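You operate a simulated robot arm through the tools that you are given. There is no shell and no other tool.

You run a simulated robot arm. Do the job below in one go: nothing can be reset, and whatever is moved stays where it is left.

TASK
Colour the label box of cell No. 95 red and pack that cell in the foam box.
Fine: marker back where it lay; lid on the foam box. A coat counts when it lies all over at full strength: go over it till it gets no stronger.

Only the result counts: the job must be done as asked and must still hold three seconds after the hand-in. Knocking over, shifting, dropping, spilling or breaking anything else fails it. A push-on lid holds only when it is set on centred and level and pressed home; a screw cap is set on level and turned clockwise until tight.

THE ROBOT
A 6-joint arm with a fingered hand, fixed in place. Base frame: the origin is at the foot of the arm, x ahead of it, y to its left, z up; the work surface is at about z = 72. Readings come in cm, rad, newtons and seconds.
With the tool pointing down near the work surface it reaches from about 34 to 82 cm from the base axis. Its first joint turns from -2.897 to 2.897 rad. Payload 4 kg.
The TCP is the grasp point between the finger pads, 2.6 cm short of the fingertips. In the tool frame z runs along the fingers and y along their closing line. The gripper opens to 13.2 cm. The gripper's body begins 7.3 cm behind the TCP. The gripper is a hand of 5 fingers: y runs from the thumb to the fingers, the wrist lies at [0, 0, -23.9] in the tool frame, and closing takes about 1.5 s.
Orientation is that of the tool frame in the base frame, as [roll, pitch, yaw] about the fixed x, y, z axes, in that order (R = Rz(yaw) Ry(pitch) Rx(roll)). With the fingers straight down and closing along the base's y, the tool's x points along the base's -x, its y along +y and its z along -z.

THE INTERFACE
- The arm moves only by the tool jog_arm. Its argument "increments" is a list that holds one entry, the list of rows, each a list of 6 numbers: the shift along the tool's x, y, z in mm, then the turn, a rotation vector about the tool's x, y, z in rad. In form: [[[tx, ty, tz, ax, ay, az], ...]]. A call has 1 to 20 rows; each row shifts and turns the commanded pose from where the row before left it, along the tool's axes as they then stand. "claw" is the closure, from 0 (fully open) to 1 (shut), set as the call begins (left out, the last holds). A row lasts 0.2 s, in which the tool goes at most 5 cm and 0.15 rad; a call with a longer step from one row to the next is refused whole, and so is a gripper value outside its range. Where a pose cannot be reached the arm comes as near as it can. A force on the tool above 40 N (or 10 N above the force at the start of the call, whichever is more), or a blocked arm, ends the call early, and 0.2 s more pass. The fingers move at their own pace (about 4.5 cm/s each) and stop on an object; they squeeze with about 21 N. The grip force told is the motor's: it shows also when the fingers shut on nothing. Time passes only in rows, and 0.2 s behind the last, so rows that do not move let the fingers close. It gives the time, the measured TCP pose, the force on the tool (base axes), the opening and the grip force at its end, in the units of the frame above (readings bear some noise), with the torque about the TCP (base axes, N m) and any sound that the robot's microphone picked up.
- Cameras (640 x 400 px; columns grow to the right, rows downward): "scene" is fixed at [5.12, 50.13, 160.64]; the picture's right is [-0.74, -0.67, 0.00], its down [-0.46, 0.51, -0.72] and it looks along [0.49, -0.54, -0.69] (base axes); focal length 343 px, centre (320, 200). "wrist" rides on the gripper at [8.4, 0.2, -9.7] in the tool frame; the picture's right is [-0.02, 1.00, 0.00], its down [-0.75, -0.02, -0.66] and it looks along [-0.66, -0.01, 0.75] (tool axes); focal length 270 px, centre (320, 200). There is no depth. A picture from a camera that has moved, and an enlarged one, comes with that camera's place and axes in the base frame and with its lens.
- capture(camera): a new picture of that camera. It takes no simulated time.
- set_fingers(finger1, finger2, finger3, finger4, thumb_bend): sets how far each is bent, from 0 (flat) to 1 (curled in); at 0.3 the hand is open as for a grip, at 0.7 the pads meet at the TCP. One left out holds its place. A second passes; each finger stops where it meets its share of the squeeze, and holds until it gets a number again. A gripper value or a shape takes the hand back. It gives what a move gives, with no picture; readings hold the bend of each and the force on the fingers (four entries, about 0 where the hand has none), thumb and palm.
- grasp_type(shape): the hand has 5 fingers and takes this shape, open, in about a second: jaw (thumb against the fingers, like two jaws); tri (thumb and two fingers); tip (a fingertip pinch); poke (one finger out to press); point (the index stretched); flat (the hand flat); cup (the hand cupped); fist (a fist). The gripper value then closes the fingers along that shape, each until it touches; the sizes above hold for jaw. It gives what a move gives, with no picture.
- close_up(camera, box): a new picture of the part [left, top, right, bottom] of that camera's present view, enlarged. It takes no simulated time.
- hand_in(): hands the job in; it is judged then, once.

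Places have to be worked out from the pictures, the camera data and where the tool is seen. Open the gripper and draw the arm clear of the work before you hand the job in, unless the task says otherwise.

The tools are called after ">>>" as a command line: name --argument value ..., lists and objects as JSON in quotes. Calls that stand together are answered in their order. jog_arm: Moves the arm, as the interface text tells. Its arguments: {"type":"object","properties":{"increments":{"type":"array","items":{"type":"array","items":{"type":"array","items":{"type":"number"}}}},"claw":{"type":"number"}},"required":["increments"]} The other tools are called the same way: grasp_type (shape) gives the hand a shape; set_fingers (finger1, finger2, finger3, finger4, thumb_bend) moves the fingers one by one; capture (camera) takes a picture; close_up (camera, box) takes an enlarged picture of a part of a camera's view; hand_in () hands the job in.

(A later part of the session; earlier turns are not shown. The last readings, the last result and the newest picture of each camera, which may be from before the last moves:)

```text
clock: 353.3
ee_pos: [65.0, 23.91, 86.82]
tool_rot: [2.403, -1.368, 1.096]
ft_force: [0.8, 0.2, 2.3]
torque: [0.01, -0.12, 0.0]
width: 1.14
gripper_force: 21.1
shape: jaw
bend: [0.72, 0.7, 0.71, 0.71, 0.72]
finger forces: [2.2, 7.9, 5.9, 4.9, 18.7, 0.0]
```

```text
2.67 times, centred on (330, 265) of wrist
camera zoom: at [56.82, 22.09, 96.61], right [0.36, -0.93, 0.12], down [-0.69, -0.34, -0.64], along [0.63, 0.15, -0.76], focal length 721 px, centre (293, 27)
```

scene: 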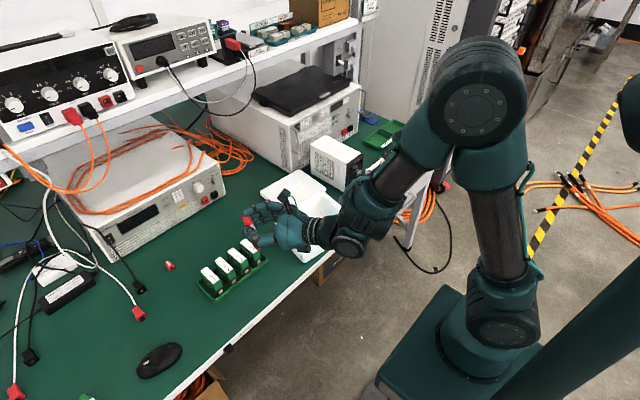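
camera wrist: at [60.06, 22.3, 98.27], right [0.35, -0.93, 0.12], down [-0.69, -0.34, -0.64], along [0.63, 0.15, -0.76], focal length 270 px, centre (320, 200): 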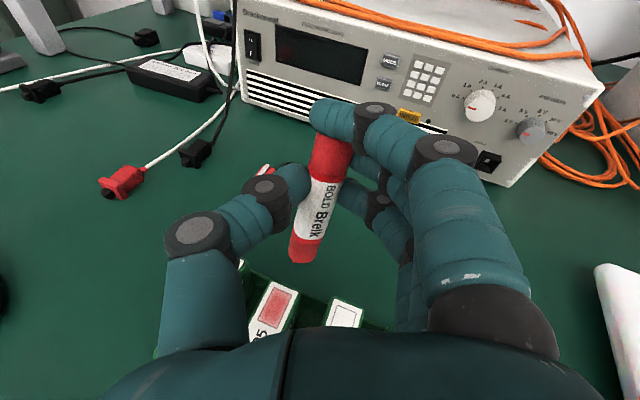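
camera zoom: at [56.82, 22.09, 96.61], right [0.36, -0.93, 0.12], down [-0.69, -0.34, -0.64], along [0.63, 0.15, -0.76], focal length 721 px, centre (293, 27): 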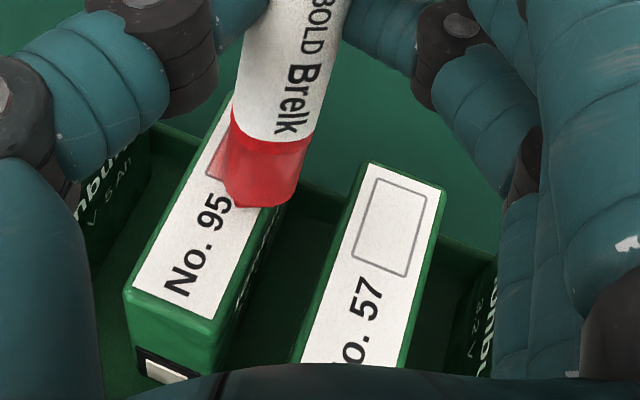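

Good path along the -y edge at 2.3 N. I repeat that edge three more times, outward and inward.

>>> jog_arm --increments '[[[0.357, 1.496, 3.694, 0, 0, 0], [0.357, 1.496, 3.694, 0, 0, 0], [0.357, 1.496, 3.694, 0, 0, 0], [0.357, 1.496, 3.694, 0, 0, 0], [0.357, 1.496, 3.694, 0, 0, 0], [0.357, 1.496, 3.694, 0, 0, 0], [0.357, 1.496, 3.694, 0, 0, 0], [0.357, 1.496, 3.694, 0, 0, 0], [-0.357, -1.496, -3.694, 0, 0, 0], [-0.357, -1.496, -3.694, 0, 0, 0], [-0.357, -1.496, -3.694, 0, 0, 0], [-0.357, -1.496, -3.694, 0, 0, 0], [-0.357, -1.496, -3.694, 0, 0, 0], [-0.357, -1.496, -3.694, 0, 0, 0], [-0.357, -1.496, -3.694, 0, 0, 0], [-0.357, -1.496, -3.694, 0, 0, 0], [0, 0, 0, 0, 0, 0]]]'

>>> jog_arm --increments '[[[0.26, -0.93, 0.37, 0, 0, 0], [0.357, 1.496, 3.694, 0, 0, 0], [0.357, 1.496, 3.694, 0, 0, 0], [0.357, 1.496, 3.694, 0, 0, 0], [0.357, 1.496, 3.694, 0, 0, 0], [0.357, 1.496, 3.694, 0, 0, 0], [0.357, 1.496, 3.694, 0, 0, 0], [0.357, 1.496, 3.694, 0, 0, 0], [0.357, 1.496, 3.694, 0, 0, 0], [0.357, 1.496, 3.694, 0, 0, 0], [0, 0, 0, 0, 0, 0]]]'

>>> close_up --camera "wrist" --box '[230, 190, 430, 340]'

```text
clock: 356.9
ee_pos: [64.87, 23.89, 86.86]
tool_rot: [2.404, -1.367, 1.096]
ft_force: [4.1, 0.1, 10.8]
torque: [-0.02, -0.54, 0.03]
width: 1.12
gripper_force: 21.1
shape: jaw
bend: [0.73, 0.71, 0.71, 0.7, 0.71]
finger forces: [3.5, 7.1, 6.1, 5.5, 16.4, 0.0]
```

```text
clock: 359.3
ee_pos: [68.57, 23.98, 86.84]
tool_rot: [2.406, -1.367, 1.094]
ft_force: [0.6, 0.2, 0.4]
torque: [0.03, 0.02, -0.03]
width: 1.15
gripper_force: 21.1
shape: jaw
bend: [0.72, 0.7, 0.71, 0.71, 0.71]
finger forces: [2.3, 8.1, 5.7, 5.1, 18.7, 0.1]
```

```text
2.67 times, centred on (330, 265) of wrist
camera zoom: at [60.47, 22.1, 96.56], right [0.35, -0.93, 0.12], down [-0.69, -0.34, -0.64], along [0.63, 0.15, -0.76], focal length 721 px, centre (293, 27)
```

zoom: 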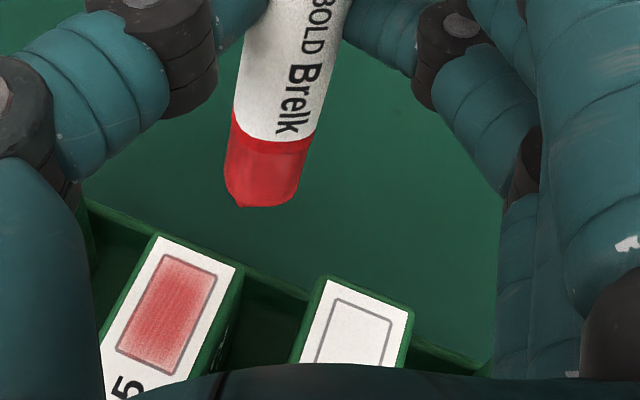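

The nib is off the end; I lift and look closely at the coat from both cameras.

>>> jog_arm --increments '[[[4.9, 0.68, -0.73, 0, 0, 0], [9.8, 1.36, -1.46, 0, 0, 0], [0, 0, 0, 0, 0, 0]]]'

>>> close_up --camera "wrist" --box '[220, 270, 300, 330]'

>>> close_up --camera "scene" --box '[219, 250, 234, 262]'

```text
clock: 360.1
ee_pos: [68.54, 23.99, 88.29]
tool_rot: [2.408, -1.366, 1.092]
ft_force: [-0.2, -1.0, -0.7]
torque: [0.02, 0.02, -0.02]
width: 1.15
gripper_force: 21.1
shape: jaw
bend: [0.72, 0.7, 0.71, 0.71, 0.71]
finger forces: [2.3, 8.0, 5.7, 5.2, 18.8, 0.0]
```

```text
6.67 times, centred on (260, 300) of wrist
camera zoom: at [60.42, 22.18, 98.1], right [0.35, -0.93, 0.12], down [-0.69, -0.34, -0.64], along [0.63, 0.15, -0.76], focal length 1802 px, centre (720, -467)
```

zoom: 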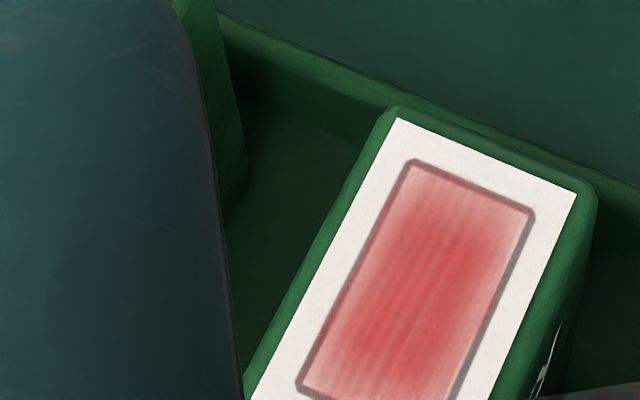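

```text
16.00 times, centred on (226, 256) of scene
camera zoom: at [5.12, 50.13, 160.64], right [-0.74, -0.67, 0.0], down [-0.46, 0.51, -0.72], along [0.49, -0.54, -0.69], focal length 5484 px, centre (1816, -696)
```

zoom: 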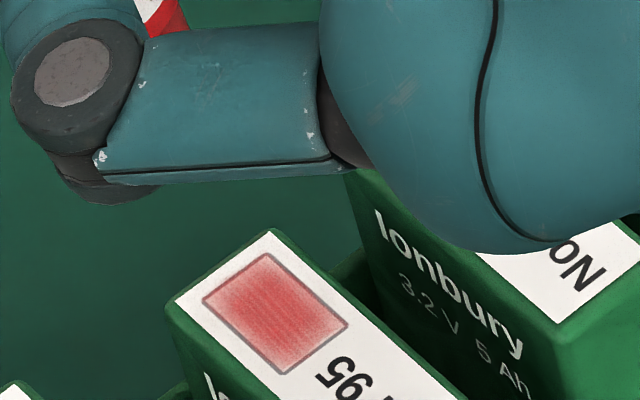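

Good now; only a faint lighter rim remains. I do one more set of inward strokes across the width (four lanes), lifting between them, to even out the far edge and sides.

>>> jog_arm --increments '[[[-0.05, -7.4, -7.0, 0, 0, 0], [-0.05, -7.4, -7.0, 0, 0, 0], [-4.9, -0.68, 0.73, 0, 0, 0], [-4.9, -0.68, 0.73, 0, 0, 0], [-4.9, -0.68, 0.73, 0, 0, 0], [-0.357, -1.496, -3.694, 0, 0, 0], [-0.357, -1.496, -3.694, 0, 0, 0], [-0.357, -1.496, -3.694, 0, 0, 0], [0, 0, 0, 0, 0, 0]]]'

>>> close_up --camera "wrist" --box '[230, 190, 430, 340]'

```text
clock: 362.1
ee_pos: [65.33, 24.91, 86.87]
tool_rot: [2.408, -1.365, 1.092]
ft_force: [-0.3, -0.5, 1.5]
torque: [-0.02, -0.04, -0.01]
width: 1.18
gripper_force: 21.1
shape: jaw
bend: [0.72, 0.7, 0.71, 0.71, 0.71]
finger forces: [2.3, 8.0, 5.7, 5.0, 18.5, 0.1]
```

```text
2.67 times, centred on (330, 265) of wrist
camera zoom: at [57.37, 23.07, 96.62], right [0.36, -0.93, 0.12], down [-0.69, -0.34, -0.64], along [0.63, 0.15, -0.76], focal length 721 px, centre (293, 27)
```

zoom: 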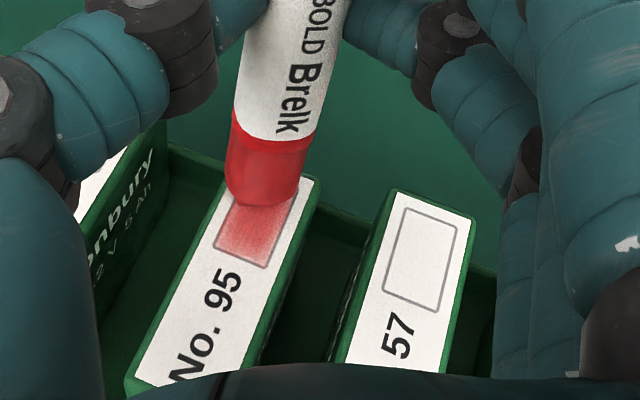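

Contact 1.5 N on the +y lane. I finish this lane and do the next one 4 mm over.

>>> jog_arm --increments '[[[-0.357, -1.496, -3.694, 0, 0, 0], [-0.357, -1.496, -3.694, 0, 0, 0], [-0.357, -1.496, -3.694, 0, 0, 0], [-0.357, -1.496, -3.694, 0, 0, 0], [-0.357, -1.496, -3.694, 0, 0, 0], [1.96, 0.27, -0.29, 0, 0, 0], [1.07, 7.8, 13.0, 0, 0, 0], [1.07, 7.8, 13.0, 0, 0, 0], [-2.01, -0.28, 0.3, 0, 0, 0], [-0.357, -1.496, -3.694, 0, 0, 0], [-0.357, -1.496, -3.694, 0, 0, 0], [-0.357, -1.496, -3.694, 0, 0, 0], [-0.357, -1.496, -3.694, 0, 0, 0], [-0.357, -1.496, -3.694, 0, 0, 0], [-0.357, -1.496, -3.694, 0, 0, 0], [-0.357, -1.496, -3.694, 0, 0, 0], [-0.357, -1.496, -3.694, 0, 0, 0], [0, 0, 0, 0, 0, 0]]]'

>>> close_up --camera "wrist" --box '[230, 190, 430, 340]'

>>> jog_arm --increments '[[[1.96, 0.27, -0.29, 0, 0, 0], [1.25, 6.9, 13.0, 0, 0, 0], [1.25, 6.9, 13.0, 0, 0, 0], [-2.01, -0.28, 0.3, 0, 0, 0], [-0.357, -1.496, -3.694, 0, 0, 0], [-0.357, -1.496, -3.694, 0, 0, 0], [-0.357, -1.496, -3.694, 0, 0, 0], [-0.357, -1.496, -3.694, 0, 0, 0], [-0.357, -1.496, -3.694, 0, 0, 0], [-0.357, -1.496, -3.694, 0, 0, 0], [-0.357, -1.496, -3.694, 0, 0, 0], [-0.357, -1.496, -3.694, 0, 0, 0], [0, 0, 0, 0, 0, 0]]]'

>>> close_up --camera "wrist" --box '[230, 190, 430, 340]'

```text
clock: 365.9
ee_pos: [63.17, 24.44, 86.85]
tool_rot: [2.405, -1.365, 1.093]
ft_force: [4.5, -0.2, 8.3]
torque: [-0.01, -0.47, -0.02]
width: 1.15
gripper_force: 21.0
shape: jaw
bend: [0.73, 0.71, 0.71, 0.7, 0.71]
finger forces: [2.7, 7.4, 5.7, 5.7, 17.1, 0.0]
```

```text
2.67 times, centred on (330, 265) of wrist
camera zoom: at [55.14, 22.63, 96.59], right [0.35, -0.93, 0.12], down [-0.69, -0.34, -0.64], along [0.63, 0.15, -0.76], focal length 721 px, centre (293, 27)
```

zoom: 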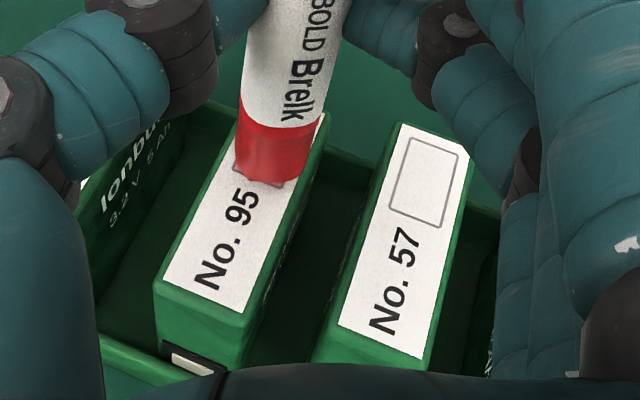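

```text
clock: 368.7
ee_pos: [62.92, 24.15, 86.9]
tool_rot: [2.411, -1.363, 1.09]
ft_force: [1.7, 0.0, 2.4]
torque: [0.01, -0.08, -0.02]
width: 1.14
gripper_force: 20.6
shape: jaw
bend: [0.73, 0.71, 0.71, 0.71, 0.71]
finger forces: [1.5, 8.0, 5.3, 5.1, 17.8, 0.1]
```

```text
2.67 times, centred on (330, 265) of wrist
camera zoom: at [54.9, 22.29, 96.67], right [0.36, -0.93, 0.12], down [-0.69, -0.34, -0.64], along [0.63, 0.15, -0.76], focal length 721 px, centre (293, 27)
```

zoom: 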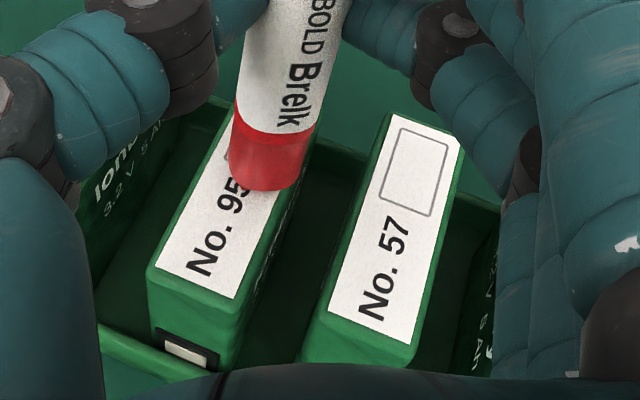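

I lift, move out in steps, and inspect.

>>> jog_arm --increments '[[[9.8, 1.36, -1.46, 0, 0, 0], [1.34, 5.61, 13.85, 0, 0, 0], [1.34, 5.61, 13.85, 0, 0, 0], [1.34, 5.61, 13.85, 0, 0, 0], [1.34, 5.61, 13.85, 0, 0, 0], [0, 0, 0, 0, 0, 0]]]'

>>> close_up --camera "wrist" --box '[230, 270, 310, 330]'

>>> close_up --camera "scene" --box '[219, 250, 234, 262]'

```text
clock: 370.1
ee_pos: [68.97, 24.08, 87.79]
tool_rot: [2.404, -1.367, 1.095]
ft_force: [0.1, -0.6, -0.2]
torque: [-0.01, -0.06, 0.0]
width: 1.12
gripper_force: 20.6
shape: jaw
bend: [0.72, 0.71, 0.71, 0.71, 0.71]
finger forces: [0.9, 7.9, 5.1, 4.6, 17.6, 0.0]
```

```text
6.67 times, centred on (270, 300) of wrist
camera zoom: at [60.86, 22.21, 97.59], right [0.35, -0.93, 0.12], down [-0.69, -0.34, -0.64], along [0.63, 0.15, -0.76], focal length 1802 px, centre (653, -467)
```

zoom: 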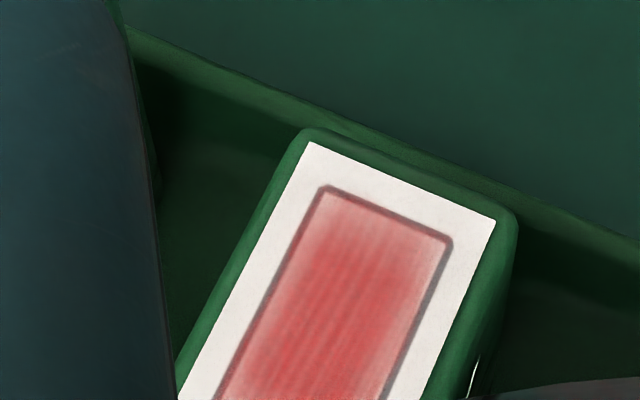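

```text
16.00 times, centred on (226, 256) of scene
camera zoom: at [5.12, 50.13, 160.64], right [-0.74, -0.67, 0.0], down [-0.46, 0.51, -0.72], along [0.49, -0.54, -0.69], focal length 5484 px, centre (1816, -696)
```

zoom: 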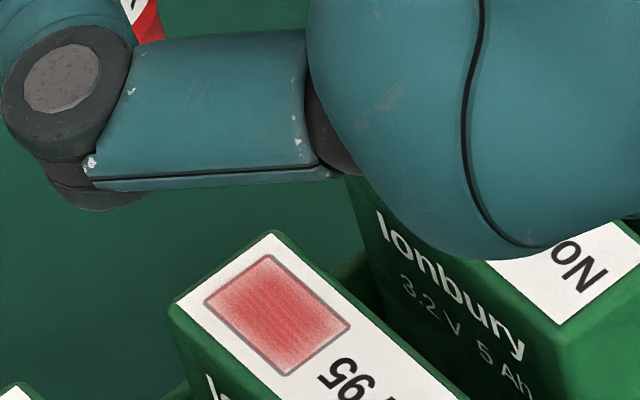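

The +y rim and far rim are still slightly lighter. I run two lanes with the nib centred right on the +y edge, starting beyond the far edge.

>>> jog_arm --increments '[[[0.13, -7.27, -5.73, 0, 0, 0], [0.13, -7.27, -5.73, 0, 0, 0], [0.13, -7.27, -5.73, 0, 0, 0], [-4.9, -0.68, 0.73, 0, 0, 0], [-4.95, -0.69, 0.74, 0, 0, 0], [0, 0, 0, 0, 0, 0], [0, 0, 0, 0, 0, 0]]]'

>>> close_up --camera "wrist" --box '[230, 190, 430, 340]'

>>> jog_arm --increments '[[[-0.357, -1.496, -3.694, 0, 0, 0], [-0.357, -1.496, -3.694, 0, 0, 0], [-0.357, -1.496, -3.694, 0, 0, 0], [-0.357, -1.496, -3.694, 0, 0, 0], [-0.357, -1.496, -3.694, 0, 0, 0], [-0.357, -1.496, -3.694, 0, 0, 0], [-0.357, -1.496, -3.694, 0, 0, 0], [-0.357, -1.496, -3.694, 0, 0, 0], [0, 0, 0, 0, 0, 0]]]'

>>> close_up --camera "wrist" --box '[230, 190, 430, 340]'

```text
clock: 371.7
ee_pos: [66.59, 25.56, 86.97]
tool_rot: [2.402, -1.366, 1.096]
ft_force: [0.2, 0.3, 6.5]
torque: [0.0, -0.11, -0.03]
width: 1.13
gripper_force: 20.8
shape: jaw
bend: [0.72, 0.71, 0.71, 0.71, 0.71]
finger forces: [1.2, 7.9, 4.9, 4.7, 18.0, 0.1]
```

```text
2.67 times, centred on (330, 265) of wrist
camera zoom: at [58.53, 23.65, 96.59], right [0.35, -0.93, 0.12], down [-0.69, -0.34, -0.64], along [0.63, 0.15, -0.76], focal length 721 px, centre (293, 27)
```

zoom: 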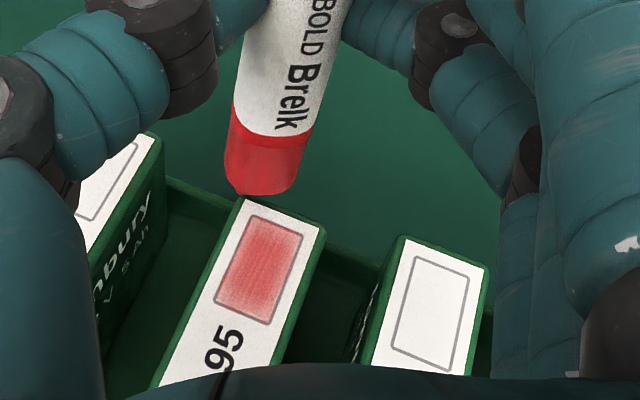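

```text
clock: 373.7
ee_pos: [63.2, 25.57, 86.81]
tool_rot: [2.412, -1.364, 1.089]
ft_force: [4.2, -0.7, 9.4]
torque: [0.04, -0.49, -0.06]
width: 1.12
gripper_force: 20.9
shape: jaw
bend: [0.74, 0.72, 0.71, 0.7, 0.71]
finger forces: [7.6, 6.6, 4.7, 4.6, 14.9, 0.1]
```

```text
2.67 times, centred on (330, 265) of wrist
camera zoom: at [55.27, 23.71, 96.5], right [0.35, -0.93, 0.12], down [-0.69, -0.34, -0.64], along [0.63, 0.15, -0.76], focal length 721 px, centre (293, 27)
```

zoom: 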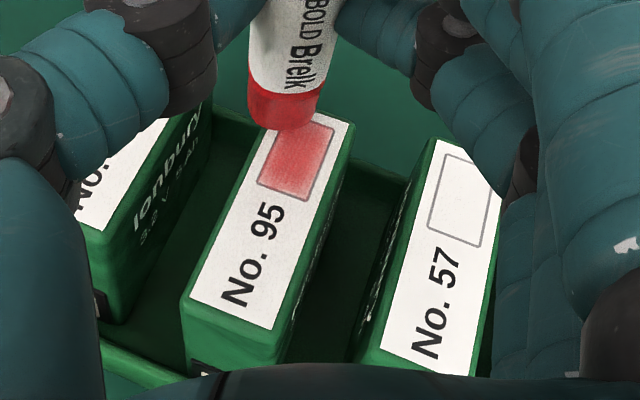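

The nib caught the cell's far edge and the marker swung outward in the grip. I lift straight up and look.

>>> jog_arm --increments '[[[4.9, 0.68, -0.73, 0, 0, 0], [9.8, 1.36, -1.46, 0, 0, 0], [14.7, 2.04, -2.2, 0, 0, 0], [0, 0, 0, 0, 0, 0], [0, 0, 0, 0, 0, 0]]]'

>>> capture --camera "wrist"

>>> close_up --camera "scene" --box '[190, 215, 280, 295]'

>>> close_up --camera "wrist" --box '[230, 230, 330, 305]'

```text
clock: 374.9
ee_pos: [63.4, 25.45, 89.72]
tool_rot: [2.408, -1.366, 1.093]
ft_force: [-0.3, 0.6, -0.7]
torque: [0.01, 0.03, 0.01]
width: 1.13
gripper_force: 20.7
shape: jaw
bend: [0.73, 0.71, 0.71, 0.71, 0.71]
finger forces: [4.0, 7.1, 4.7, 6.2, 17.3, 0.0]
```

```text
taken
camera wrist: at [55.31, 23.77, 99.47], right [0.35, -0.93, 0.12], down [-0.69, -0.34, -0.64], along [0.63, 0.15, -0.76], focal length 270 px, centre (320, 200)
```

wrist: 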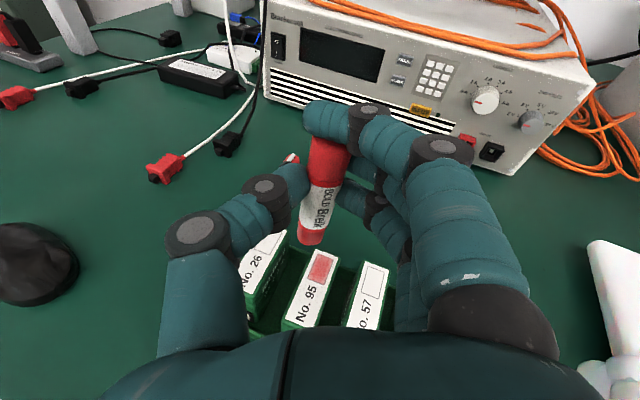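

```text
5.00 times, centred on (235, 255) of scene
camera zoom: at [5.12, 50.13, 160.64], right [-0.74, -0.67, 0.0], down [-0.46, 0.51, -0.72], along [0.49, -0.54, -0.69], focal length 1714 px, centre (745, -75)
```

zoom: 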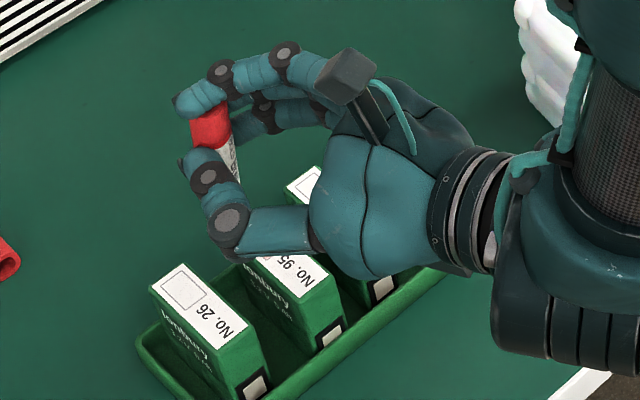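

```text
5.33 times, centred on (280, 268) of wrist
camera zoom: at [55.31, 23.77, 99.47], right [0.35, -0.93, 0.12], down [-0.69, -0.34, -0.64], along [0.63, 0.15, -0.76], focal length 1442 px, centre (533, -160)
```

zoom: 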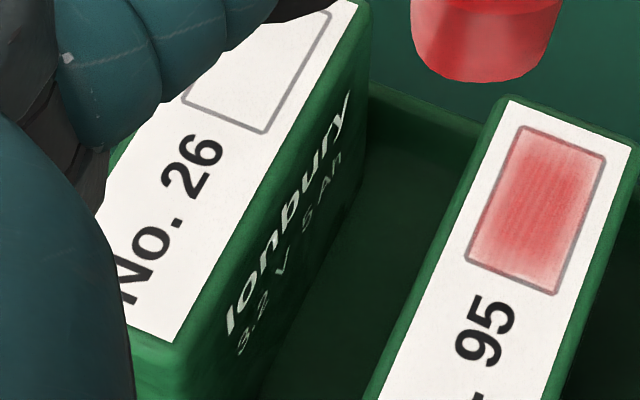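

The marker now points almost vertically but the nib is further out. I tilt the hand back by 0.1 rad and reposition the nib over the +y half of the box (not past its far edge), 5 mm above.

>>> jog_arm --increments '[[[0, 0, 0, 0, -0.1, 0], [1.62, 9.14, 11.29, 0, 0, 0], [-7.2, -1.02, 1.86, 0, 0, 0], [-7.2, -1.02, 1.86, 0, 0, 0], [-7.2, -1.02, 1.86, 0, 0, 0], [0, 0, 0, 0, 0, 0], [0, 0, 0, 0, 0, 0]]]'

>>> close_up --camera "wrist" --box '[230, 190, 430, 340]'

```text
clock: 376.5
ee_pos: [64.73, 25.13, 87.4]
tool_rot: [2.64, -1.285, 0.853]
ft_force: [-0.7, -0.4, -0.8]
torque: [-0.01, 0.0, 0.0]
width: 1.09
gripper_force: 21.6
shape: jaw
bend: [0.73, 0.71, 0.71, 0.71, 0.71]
finger forces: [3.8, 6.9, 4.8, 6.1, 16.8, 0.0]
```

```text
2.67 times, centred on (330, 265) of wrist
camera zoom: at [57.58, 23.72, 98.0], right [0.35, -0.93, 0.12], down [-0.75, -0.35, -0.56], along [0.56, 0.11, -0.82], focal length 721 px, centre (293, 27)
```

zoom: 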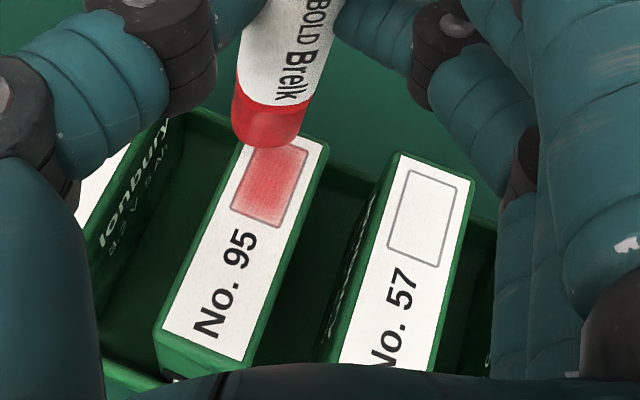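

The nib is at the far +y corner of the box as computed, 4 mm up. I lower it to contact in small steps.

>>> jog_arm --increments '[[[-2.88, -0.41, 0.74, 0, 0, 0], [0, 0, 0, 0, 0, 0], [0, 0, 0, 0, 0, 0]]]'

>>> jog_arm --increments '[[[-0.48, -0.07, 0.12, 0, 0, 0], [0, 0, 0, 0, 0, 0], [0, 0, 0, 0, 0, 0]]]'

>>> jog_arm --increments '[[[-0.48, -0.07, 0.12, 0, 0, 0], [0, 0, 0, 0, 0, 0], [0, 0, 0, 0, 0, 0]]]'

>>> close_up --camera "wrist" --box '[230, 190, 430, 340]'

```text
clock: 377.3
ee_pos: [64.67, 25.07, 87.32]
tool_rot: [2.64, -1.283, 0.855]
ft_force: [0.4, 0.3, 0.0]
torque: [0.0, -0.02, 0.0]
width: 1.09
gripper_force: 21.3
shape: jaw
bend: [0.73, 0.71, 0.71, 0.71, 0.71]
finger forces: [3.8, 6.9, 4.8, 6.1, 16.6, 0.1]
```

```text
clock: 378.1
ee_pos: [64.71, 25.06, 87.1]
tool_rot: [2.638, -1.284, 0.854]
ft_force: [0.8, 1.3, -0.4]
torque: [-0.01, 0.01, -0.02]
width: 1.1
gripper_force: 21.0
shape: jaw
bend: [0.73, 0.71, 0.71, 0.71, 0.71]
finger forces: [3.8, 6.9, 4.8, 6.0, 16.7, 0.1]
```

```text
clock: 378.9
ee_pos: [64.71, 25.16, 87.06]
tool_rot: [2.638, -1.284, 0.852]
ft_force: [-0.4, -0.4, -0.4]
torque: [0.01, 0.01, -0.02]
width: 1.08
gripper_force: 20.9
shape: jaw
bend: [0.73, 0.71, 0.71, 0.71, 0.71]
finger forces: [3.8, 6.9, 4.8, 6.0, 16.8, 0.0]
```

```text
2.67 times, centred on (330, 265) of wrist
camera zoom: at [57.57, 23.75, 97.59], right [0.35, -0.93, 0.12], down [-0.75, -0.35, -0.56], along [0.56, 0.11, -0.82], focal length 721 px, centre (293, 27)
```

zoom: 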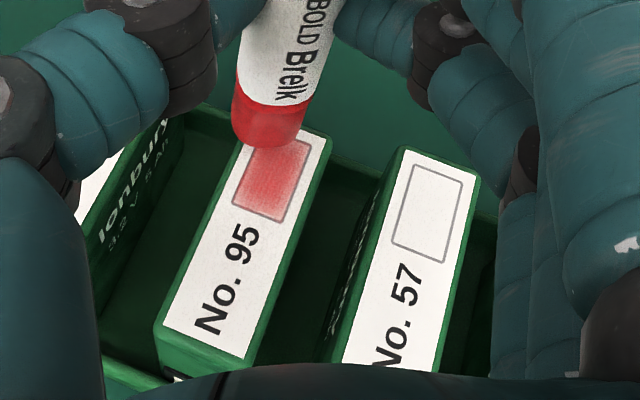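

Still free at z≈87.06; two more half-millimetre steps.

>>> jog_arm --increments '[[[-0.48, -0.07, 0.12, 0, 0, 0], [0, 0, 0, 0, 0, 0], [0, 0, 0, 0, 0, 0]]]'

>>> jog_arm --increments '[[[-0.48, -0.07, 0.12, 0, 0, 0], [0, 0, 0, 0, 0, 0], [0, 0, 0, 0, 0, 0]]]'

>>> jog_arm --increments '[[[-0.48, -0.07, 0.12, 0, 0, 0], [0, 0, 0, 0, 0, 0], [0, 0, 0, 0, 0, 0]]]'

```text
clock: 379.7
ee_pos: [64.73, 25.05, 86.95]
tool_rot: [2.639, -1.284, 0.854]
ft_force: [1.0, 0.1, -0.9]
torque: [-0.01, -0.02, 0.0]
width: 1.11
gripper_force: 21.2
shape: jaw
bend: [0.73, 0.71, 0.71, 0.71, 0.71]
finger forces: [3.9, 6.9, 4.8, 6.1, 16.8, 0.1]
```

```text
clock: 380.5
ee_pos: [64.69, 25.18, 87.05]
tool_rot: [2.638, -1.284, 0.855]
ft_force: [-0.9, -0.7, 2.4]
torque: [0.02, -0.04, -0.02]
width: 1.1
gripper_force: 21.0
shape: jaw
bend: [0.73, 0.71, 0.71, 0.71, 0.71]
finger forces: [4.4, 6.8, 4.8, 6.1, 16.9, 0.0]
```

```text
clock: 381.3
ee_pos: [64.76, 25.12, 87.11]
tool_rot: [2.636, -1.285, 0.856]
ft_force: [0.0, -0.2, 6.8]
torque: [0.02, -0.16, -0.05]
width: 1.1
gripper_force: 21.5
shape: jaw
bend: [0.73, 0.71, 0.71, 0.71, 0.71]
finger forces: [5.7, 6.6, 4.9, 6.4, 17.1, 0.0]
```

Contact. I ease 0.35 mm and scrub inward and outward along the +y lane.

>>> jog_arm --increments '[[[0.34, 0.05, -0.09, 0, 0, 0], [-0.743, -1.434, -3.66, 0, 0, 0], [-0.743, -1.434, -3.66, 0, 0, 0], [-0.743, -1.434, -3.66, 0, 0, 0], [-0.743, -1.434, -3.66, 0, 0, 0], [-0.743, -1.434, -3.66, 0, 0, 0], [-0.743, -1.434, -3.66, 0, 0, 0], [0, 0, 0, 0, 0, 0]]]'

>>> close_up --camera "wrist" --box '[230, 190, 430, 340]'

>>> jog_arm --increments '[[[0.743, 1.434, 3.66, 0, 0, 0], [0.743, 1.434, 3.66, 0, 0, 0], [0.743, 1.434, 3.66, 0, 0, 0], [0.743, 1.434, 3.66, 0, 0, 0], [0.743, 1.434, 3.66, 0, 0, 0], [0.743, 1.434, 3.66, 0, 0, 0], [0, 0, 0, 0, 0, 0]]]'

>>> close_up --camera "wrist" --box '[230, 190, 430, 340]'

```text
clock: 383.1
ee_pos: [62.42, 25.02, 86.97]
tool_rot: [2.635, -1.285, 0.857]
ft_force: [2.3, -1.3, 9.0]
torque: [0.04, -0.41, -0.01]
width: 1.12
gripper_force: 21.6
shape: jaw
bend: [0.74, 0.71, 0.71, 0.72, 0.7]
finger forces: [9.2, 6.0, 5.5, 8.9, 13.9, 0.0]
```

```text
2.67 times, centred on (330, 265) of wrist
camera zoom: at [55.17, 23.72, 97.5], right [0.35, -0.93, 0.12], down [-0.75, -0.36, -0.56], along [0.56, 0.11, -0.82], focal length 721 px, centre (293, 27)
```

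zoom: 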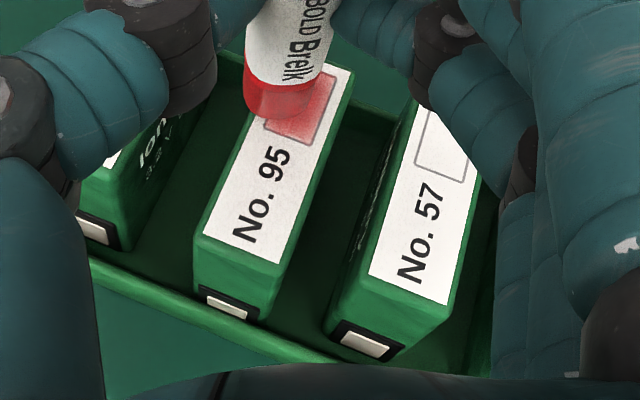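

```text
clock: 384.7
ee_pos: [64.79, 25.03, 87.09]
tool_rot: [2.638, -1.285, 0.854]
ft_force: [-3.6, -0.5, 8.0]
torque: [-0.06, 0.1, -0.02]
width: 1.09
gripper_force: 21.1
shape: jaw
bend: [0.73, 0.71, 0.71, 0.73, 0.71]
finger forces: [10.2, 6.7, 5.1, 14.6, 16.6, 0.1]
```

```text
2.67 times, centred on (330, 265) of wrist
camera zoom: at [57.61, 23.71, 97.53], right [0.35, -0.93, 0.12], down [-0.75, -0.35, -0.56], along [0.56, 0.11, -0.82], focal length 721 px, centre (293, 27)
```

zoom: 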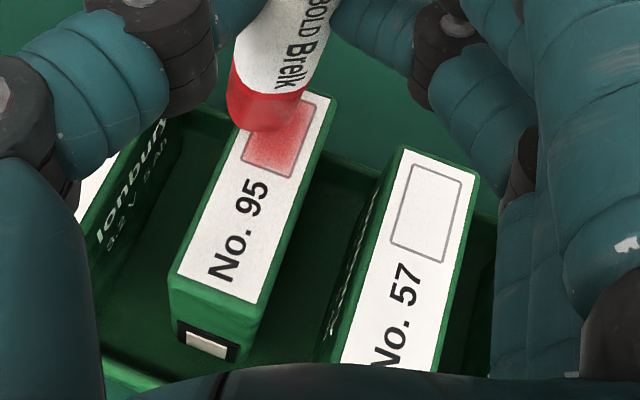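

I lift again and inspect the coat and the marker's seat in the hand.

>>> jog_arm --increments '[[[9.6, 1.36, -2.48, 0, 0, 0], [14.4, 2.04, -3.7, 0, 0, 0], [0, 0, 0, 0, 0, 0], [0, 0, 0, 0, 0, 0]]]'

>>> close_up --camera "wrist" --box '[250, 215, 340, 282]'

>>> capture --camera "wrist"

>>> close_up --camera "scene" --box '[190, 225, 280, 305]'

```text
clock: 385.7
ee_pos: [64.65, 25.05, 89.64]
tool_rot: [2.639, -1.285, 0.854]
ft_force: [-0.4, -0.3, 0.1]
torque: [0.01, 0.0, -0.03]
width: 1.08
gripper_force: 21.1
shape: jaw
bend: [0.73, 0.71, 0.71, 0.72, 0.71]
finger forces: [6.7, 6.4, 5.5, 9.1, 15.2, 0.0]
```

```text
5.97 times, centred on (295, 248) of wrist
camera zoom: at [57.48, 23.71, 100.1], right [0.35, -0.93, 0.12], down [-0.75, -0.35, -0.56], along [0.56, 0.11, -0.82], focal length 1614 px, centre (469, -90)
```

zoom: 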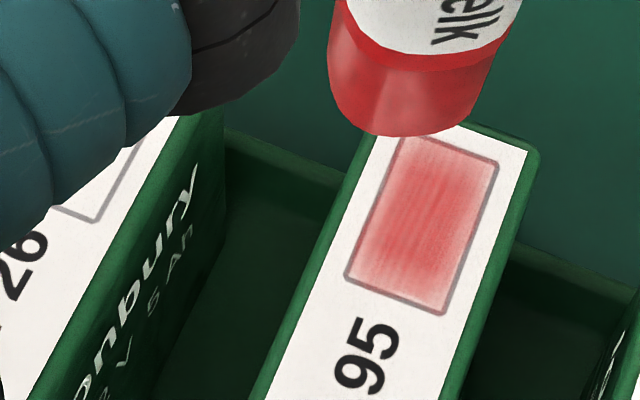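

```text
taken
camera wrist: at [57.48, 23.71, 100.1], right [0.35, -0.93, 0.12], down [-0.75, -0.35, -0.56], along [0.56, 0.11, -0.82], focal length 270 px, centre (320, 200)
```

wrist: 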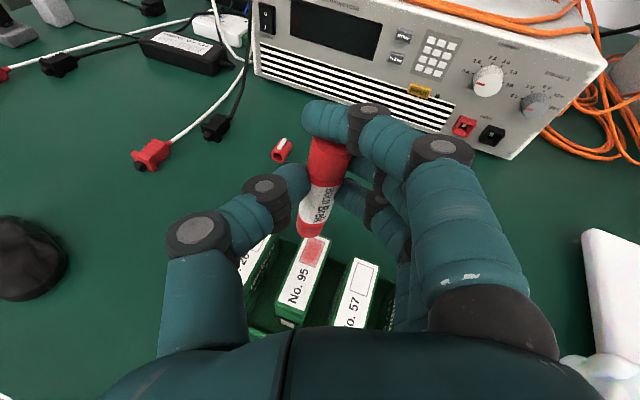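

```text
5.00 times, centred on (235, 265) of scene
camera zoom: at [5.12, 50.13, 160.64], right [-0.74, -0.67, 0.0], down [-0.46, 0.51, -0.72], along [0.49, -0.54, -0.69], focal length 1714 px, centre (745, -125)
```

zoom: 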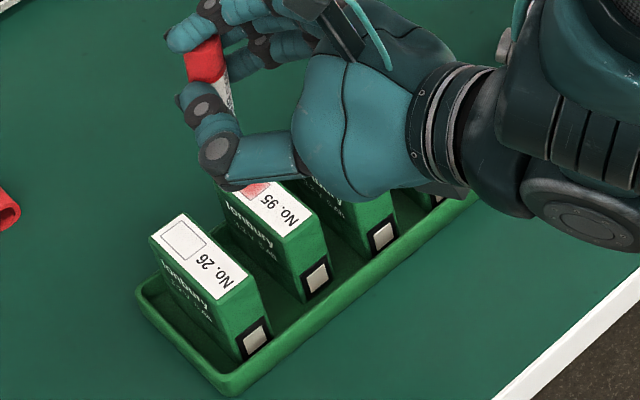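

The coat's +y band is still a bit paler, but first I check whether the tray has moved by taking the very same close-up as at the start.

>>> close_up --camera "scene" --box '[180, 220, 300, 310]'

```text
4.44 times, centred on (240, 265) of scene
camera zoom: at [5.12, 50.13, 160.64], right [-0.74, -0.67, 0.0], down [-0.46, 0.51, -0.72], along [0.49, -0.54, -0.69], focal length 1523 px, centre (676, -89)
```

zoom: 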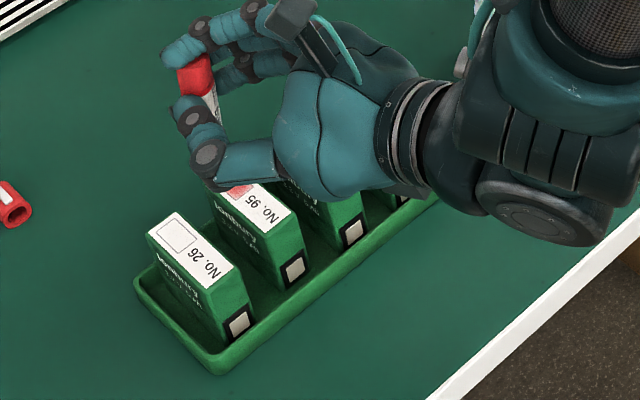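

The tray has crept about half a centimetre toward -x in all; I will use outward strokes only from here. I set the nib at the near end of the +y edge and come down.

>>> jog_arm --increments '[[[-0.86, -2.99, -4.94, 0, 0, 0], [-0.86, -2.99, -4.94, 0, 0, 0], [-7.35, -1.04, 1.9, 0, 0, 0], [-7.35, -1.04, 1.9, 0, 0, 0], [-7.35, -1.04, 1.9, 0, 0, 0], [0, 0, 0, 0, 0, 0], [0, 0, 0, 0, 0, 0]]]'

>>> close_up --camera "wrist" --box '[230, 190, 430, 340]'

>>> jog_arm --increments '[[[-0.48, -0.07, 0.12, 0, 0, 0], [0, 0, 0, 0, 0, 0], [0, 0, 0, 0, 0, 0]]]'

>>> jog_arm --increments '[[[-0.48, -0.07, 0.12, 0, 0, 0], [0, 0, 0, 0, 0, 0], [0, 0, 0, 0, 0, 0]]]'

```text
clock: 387.3
ee_pos: [63.54, 25.3, 87.25]
tool_rot: [2.637, -1.285, 0.856]
ft_force: [0.1, -0.4, -0.7]
torque: [-0.01, 0.01, 0.02]
width: 1.09
gripper_force: 21.0
shape: jaw
bend: [0.73, 0.71, 0.71, 0.72, 0.71]
finger forces: [6.6, 6.3, 5.5, 8.8, 15.3, 0.0]
```

```text
2.67 times, centred on (330, 265) of wrist
camera zoom: at [56.41, 23.94, 97.7], right [0.35, -0.93, 0.12], down [-0.75, -0.35, -0.56], along [0.56, 0.11, -0.82], focal length 721 px, centre (293, 27)
```

zoom: 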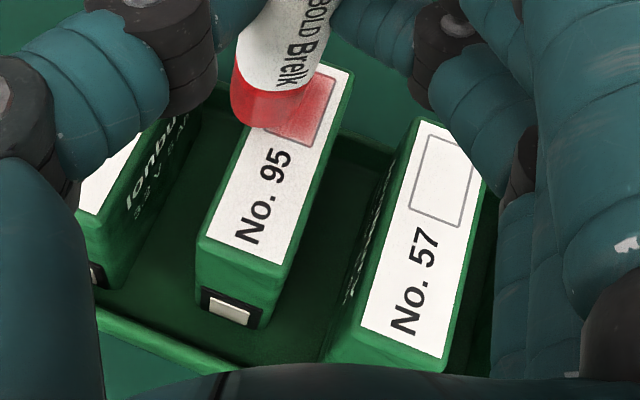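

```text
clock: 388.1
ee_pos: [63.62, 25.42, 87.19]
tool_rot: [2.639, -1.284, 0.854]
ft_force: [-0.2, -0.6, -0.4]
torque: [-0.02, -0.02, -0.03]
width: 1.07
gripper_force: 21.3
shape: jaw
bend: [0.73, 0.71, 0.71, 0.72, 0.71]
finger forces: [6.5, 6.2, 5.5, 8.8, 15.2, 0.0]
```

```text
clock: 388.9
ee_pos: [63.52, 25.2, 87.22]
tool_rot: [2.638, -1.283, 0.853]
ft_force: [0.0, 0.2, 0.3]
torque: [-0.03, 0.02, -0.02]
width: 1.1
gripper_force: 21.3
shape: jaw
bend: [0.73, 0.71, 0.71, 0.72, 0.71]
finger forces: [6.6, 6.3, 5.5, 8.7, 15.2, 0.1]
```

Still above; continue down in 0.5 mm steps.

>>> jog_arm --increments '[[[-0.48, -0.07, 0.12, 0, 0, 0], [0, 0, 0, 0, 0, 0], [0, 0, 0, 0, 0, 0]]]'

>>> jog_arm --increments '[[[-0.48, -0.07, 0.12, 0, 0, 0], [0, 0, 0, 0, 0, 0], [0, 0, 0, 0, 0, 0]]]'

>>> jog_arm --increments '[[[-0.48, -0.07, 0.12, 0, 0, 0], [0, 0, 0, 0, 0, 0], [0, 0, 0, 0, 0, 0]]]'

```text
clock: 389.7
ee_pos: [63.52, 25.22, 87.11]
tool_rot: [2.64, -1.284, 0.854]
ft_force: [0.9, 0.9, 0.1]
torque: [0.02, -0.04, -0.01]
width: 1.1
gripper_force: 21.0
shape: jaw
bend: [0.73, 0.71, 0.71, 0.72, 0.71]
finger forces: [6.6, 6.3, 5.5, 8.7, 15.2, 0.1]
```

```text
clock: 390.5
ee_pos: [63.47, 25.24, 86.89]
tool_rot: [2.637, -1.285, 0.857]
ft_force: [-0.6, -0.8, 5.1]
torque: [-0.01, -0.07, 0.01]
width: 1.09
gripper_force: 20.6
shape: jaw
bend: [0.73, 0.71, 0.71, 0.72, 0.71]
finger forces: [7.5, 6.4, 5.4, 8.7, 15.5, 0.0]
```

```text
clock: 391.3
ee_pos: [63.66, 25.2, 87.13]
tool_rot: [2.638, -1.285, 0.856]
ft_force: [-1.5, 0.1, 8.0]
torque: [0.03, -0.16, 0.02]
width: 1.05
gripper_force: 21.0
shape: jaw
bend: [0.73, 0.71, 0.71, 0.72, 0.71]
finger forces: [8.4, 6.3, 5.4, 8.1, 15.4, 0.0]
```

Contact; ease 0.6 mm and stroke outward along the +y edge.

>>> jog_arm --increments '[[[0.58, 0.08, -0.15, 0, 0, 0], [0.743, 1.434, 3.66, 0, 0, 0], [0.743, 1.434, 3.66, 0, 0, 0], [0.743, 1.434, 3.66, 0, 0, 0], [0.743, 1.434, 3.66, 0, 0, 0], [0, 0, 0, 0, 0, 0]]]'

>>> close_up --camera "wrist" --box '[230, 190, 430, 340]'

>>> jog_arm --increments '[[[0.743, 1.434, 3.66, 0, 0, 0], [0.743, 1.434, 3.66, 0, 0, 0], [0, 0, 0, 0, 0, 0]]]'

>>> close_up --camera "wrist" --box '[230, 190, 430, 340]'

```text
clock: 392.7
ee_pos: [65.16, 25.36, 87.05]
tool_rot: [2.64, -1.284, 0.853]
ft_force: [-1.3, -0.9, 1.8]
torque: [-0.07, 0.04, 0.01]
width: 1.1
gripper_force: 21.0
shape: jaw
bend: [0.73, 0.71, 0.71, 0.73, 0.71]
finger forces: [7.4, 7.0, 5.2, 10.1, 16.0, 0.1]
```

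```text
2.67 times, centred on (330, 265) of wrist
camera zoom: at [58.02, 23.95, 97.57], right [0.35, -0.93, 0.12], down [-0.75, -0.35, -0.56], along [0.56, 0.11, -0.82], focal length 721 px, centre (293, 27)
```

zoom: 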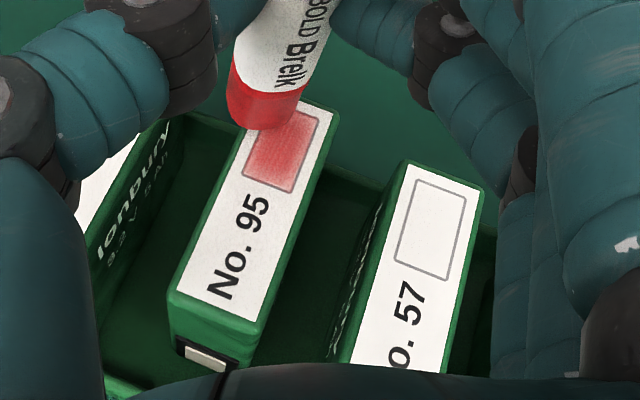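

```text
clock: 393.5
ee_pos: [65.91, 25.24, 86.99]
tool_rot: [2.637, -1.283, 0.858]
ft_force: [-1.6, 0.1, 6.2]
torque: [0.02, 0.03, -0.02]
width: 1.07
gripper_force: 21.0
shape: jaw
bend: [0.73, 0.71, 0.71, 0.73, 0.71]
finger forces: [7.8, 7.2, 5.0, 9.6, 16.5, 0.0]
```

```text
2.67 times, centred on (330, 265) of wrist
camera zoom: at [58.82, 23.92, 97.55], right [0.35, -0.93, 0.12], down [-0.75, -0.35, -0.56], along [0.56, 0.11, -0.82], focal length 721 px, centre (293, 27)
```

zoom: 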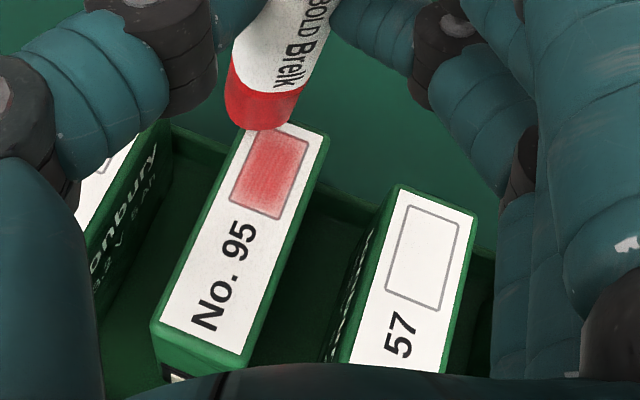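

The nib slides well. I repeat outward strokes (lifted on the way back), the second 1.5 mm further to +y.

>>> jog_arm --increments '[[[2.88, 0.41, -0.74, 0, 0, 0], [-2.41, -4.66, -11.9, 0, 0, 0], [-2.41, -4.66, -11.9, 0, 0, 0], [-2.88, -0.41, 0.74, 0, 0, 0], [0.743, 1.434, 3.66, 0, 0, 0], [0.743, 1.434, 3.66, 0, 0, 0], [0.743, 1.434, 3.66, 0, 0, 0], [0.743, 1.434, 3.66, 0, 0, 0], [0.743, 1.434, 3.66, 0, 0, 0], [0.743, 1.434, 3.66, 0, 0, 0], [0, 0, 0, 0, 0, 0]]]'

>>> jog_arm --increments '[[[2.88, 0.41, -0.74, 0, 0, 0], [-2.41, -4.66, -11.9, 0, 0, 0], [-2.09, -6.05, -11.42, 0, 0, 0], [-2.88, -0.41, 0.74, 0, 0, 0], [0.743, 1.434, 3.66, 0, 0, 0], [0.743, 1.434, 3.66, 0, 0, 0], [0.743, 1.434, 3.66, 0, 0, 0], [0.743, 1.434, 3.66, 0, 0, 0], [0.743, 1.434, 3.66, 0, 0, 0], [0.743, 1.434, 3.66, 0, 0, 0], [0, 0, 0, 0, 0, 0]]]'

>>> close_up --camera "wrist" --box '[230, 190, 430, 340]'

```text
clock: 395.9
ee_pos: [65.85, 25.27, 87.02]
tool_rot: [2.637, -1.285, 0.856]
ft_force: [-5.5, -0.9, 12.4]
torque: [-0.04, 0.2, 0.0]
width: 1.1
gripper_force: 20.9
shape: jaw
bend: [0.73, 0.7, 0.71, 0.73, 0.71]
finger forces: [10.3, 8.6, 5.1, 15.9, 20.4, 0.1]
```

```text
clock: 398.3
ee_pos: [65.56, 25.43, 87.12]
tool_rot: [2.634, -1.286, 0.86]
ft_force: [-6.8, -2.2, 18.2]
torque: [-0.06, 0.22, 0.0]
width: 1.12
gripper_force: 20.8
shape: jaw
bend: [0.72, 0.69, 0.71, 0.74, 0.71]
finger forces: [13.0, 9.2, 5.4, 18.3, 21.4, 0.0]
```

```text
2.67 times, centred on (330, 265) of wrist
camera zoom: at [58.43, 24.1, 97.5], right [0.35, -0.93, 0.12], down [-0.75, -0.35, -0.56], along [0.56, 0.11, -0.82], focal length 721 px, centre (293, 27)
```

zoom: 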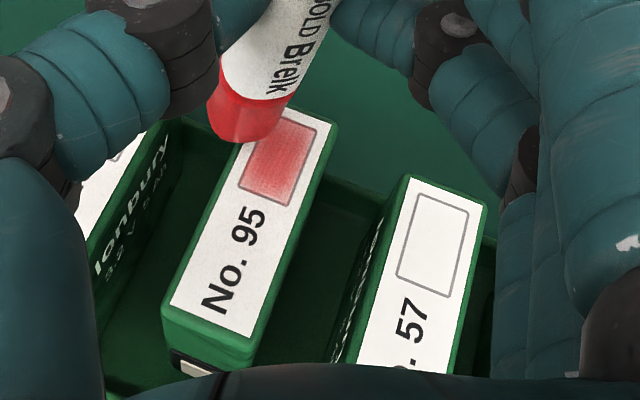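

The nib has slipped toward the cell's +y edge with high force. I lift straight up and inspect.

>>> jog_arm --increments '[[[9.6, 1.36, -2.48, 0, 0, 0], [14.4, 2.04, -3.7, 0, 0, 0], [0, 0, 0, 0, 0, 0], [0, 0, 0, 0, 0, 0]]]'

>>> close_up --camera "wrist" --box '[250, 215, 340, 282]'

>>> close_up --camera "scene" --box '[180, 220, 300, 310]'

```text
clock: 399.3
ee_pos: [65.52, 25.58, 89.39]
tool_rot: [2.64, -1.283, 0.852]
ft_force: [0.2, -0.2, 0.4]
torque: [-0.02, -0.01, 0.04]
width: 1.12
gripper_force: 21.0
shape: jaw
bend: [0.73, 0.7, 0.71, 0.72, 0.71]
finger forces: [6.7, 7.2, 6.4, 7.0, 16.3, 0.1]
```

```text
5.97 times, centred on (295, 248) of wrist
camera zoom: at [58.47, 24.17, 99.91], right [0.35, -0.93, 0.12], down [-0.75, -0.35, -0.56], along [0.56, 0.11, -0.82], focal length 1614 px, centre (469, -90)
```

zoom: 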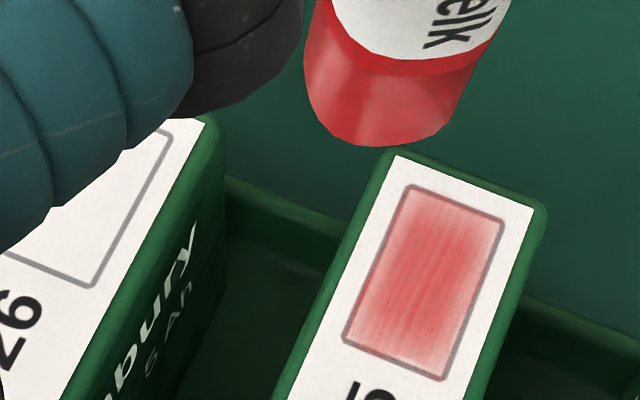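

```text
4.44 times, centred on (240, 265) of scene
camera zoom: at [5.12, 50.13, 160.64], right [-0.74, -0.67, 0.0], down [-0.46, 0.51, -0.72], along [0.49, -0.54, -0.69], focal length 1523 px, centre (676, -89)
```

zoom: 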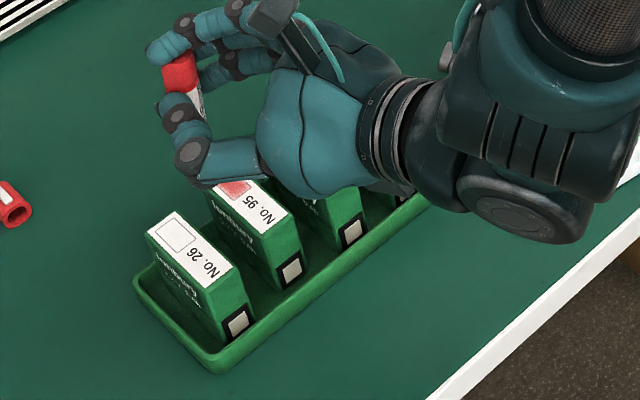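

The +y strip is better but still slightly lighter; last strokes ran partly off the edge. I set the nib 4 mm further in, at the near end, for a few more outward strokes.

>>> jog_arm --increments '[[[-2.44, -1.17, -10.09, 0, 0, 0], [-2.44, -1.17, -10.09, 0, 0, 0], [-6.7, -0.95, 1.74, 0, 0, 0], [-6.7, -0.95, 1.74, 0, 0, 0], [-6.7, -0.95, 1.74, 0, 0, 0], [0, 0, 0, 0, 0, 0], [0, 0, 0, 0, 0, 0]]]'

>>> jog_arm --increments '[[[-0.96, -0.14, 0.25, 0, 0, 0], [0, 0, 0, 0, 0, 0], [0, 0, 0, 0, 0, 0]]]'

>>> jog_arm --increments '[[[-0.48, -0.07, 0.12, 0, 0, 0], [0, 0, 0, 0, 0, 0], [0, 0, 0, 0, 0, 0]]]'

>>> close_up --camera "wrist" --box '[230, 190, 430, 340]'

```text
clock: 400.9
ee_pos: [63.53, 25.0, 87.36]
tool_rot: [2.637, -1.286, 0.857]
ft_force: [-0.2, -0.3, -0.9]
torque: [0.01, 0.01, 0.02]
width: 1.09
gripper_force: 21.4
shape: jaw
bend: [0.73, 0.7, 0.71, 0.72, 0.71]
finger forces: [6.7, 7.2, 6.4, 6.8, 16.4, 0.0]
```

```text
clock: 401.7
ee_pos: [63.53, 24.87, 87.18]
tool_rot: [2.638, -1.283, 0.856]
ft_force: [-0.2, 1.2, 0.0]
torque: [0.0, 0.02, 0.08]
width: 1.1
gripper_force: 21.8
shape: jaw
bend: [0.73, 0.7, 0.71, 0.72, 0.71]
finger forces: [6.7, 7.2, 6.4, 6.9, 16.2, 0.0]
```

```text
clock: 402.5
ee_pos: [63.65, 24.88, 87.1]
tool_rot: [2.638, -1.284, 0.855]
ft_force: [-0.1, 0.7, 0.1]
torque: [0.0, 0.0, -0.02]
width: 1.09
gripper_force: 20.7
shape: jaw
bend: [0.73, 0.7, 0.71, 0.72, 0.71]
finger forces: [6.8, 7.2, 6.4, 6.9, 16.4, 0.0]
```

```text
2.67 times, centred on (330, 265) of wrist
camera zoom: at [56.44, 23.6, 97.68], right [0.35, -0.93, 0.12], down [-0.75, -0.35, -0.56], along [0.56, 0.11, -0.82], focal length 721 px, centre (293, 27)
```

zoom: 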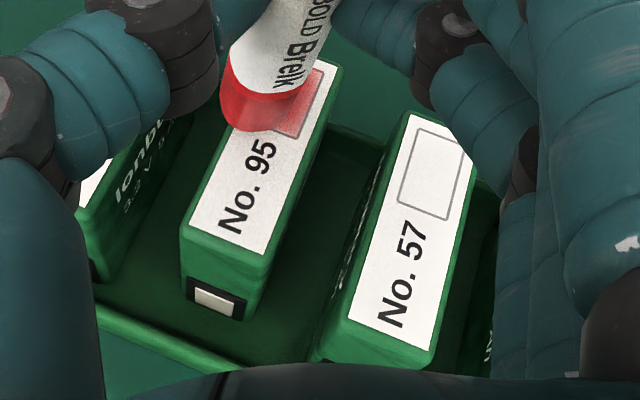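

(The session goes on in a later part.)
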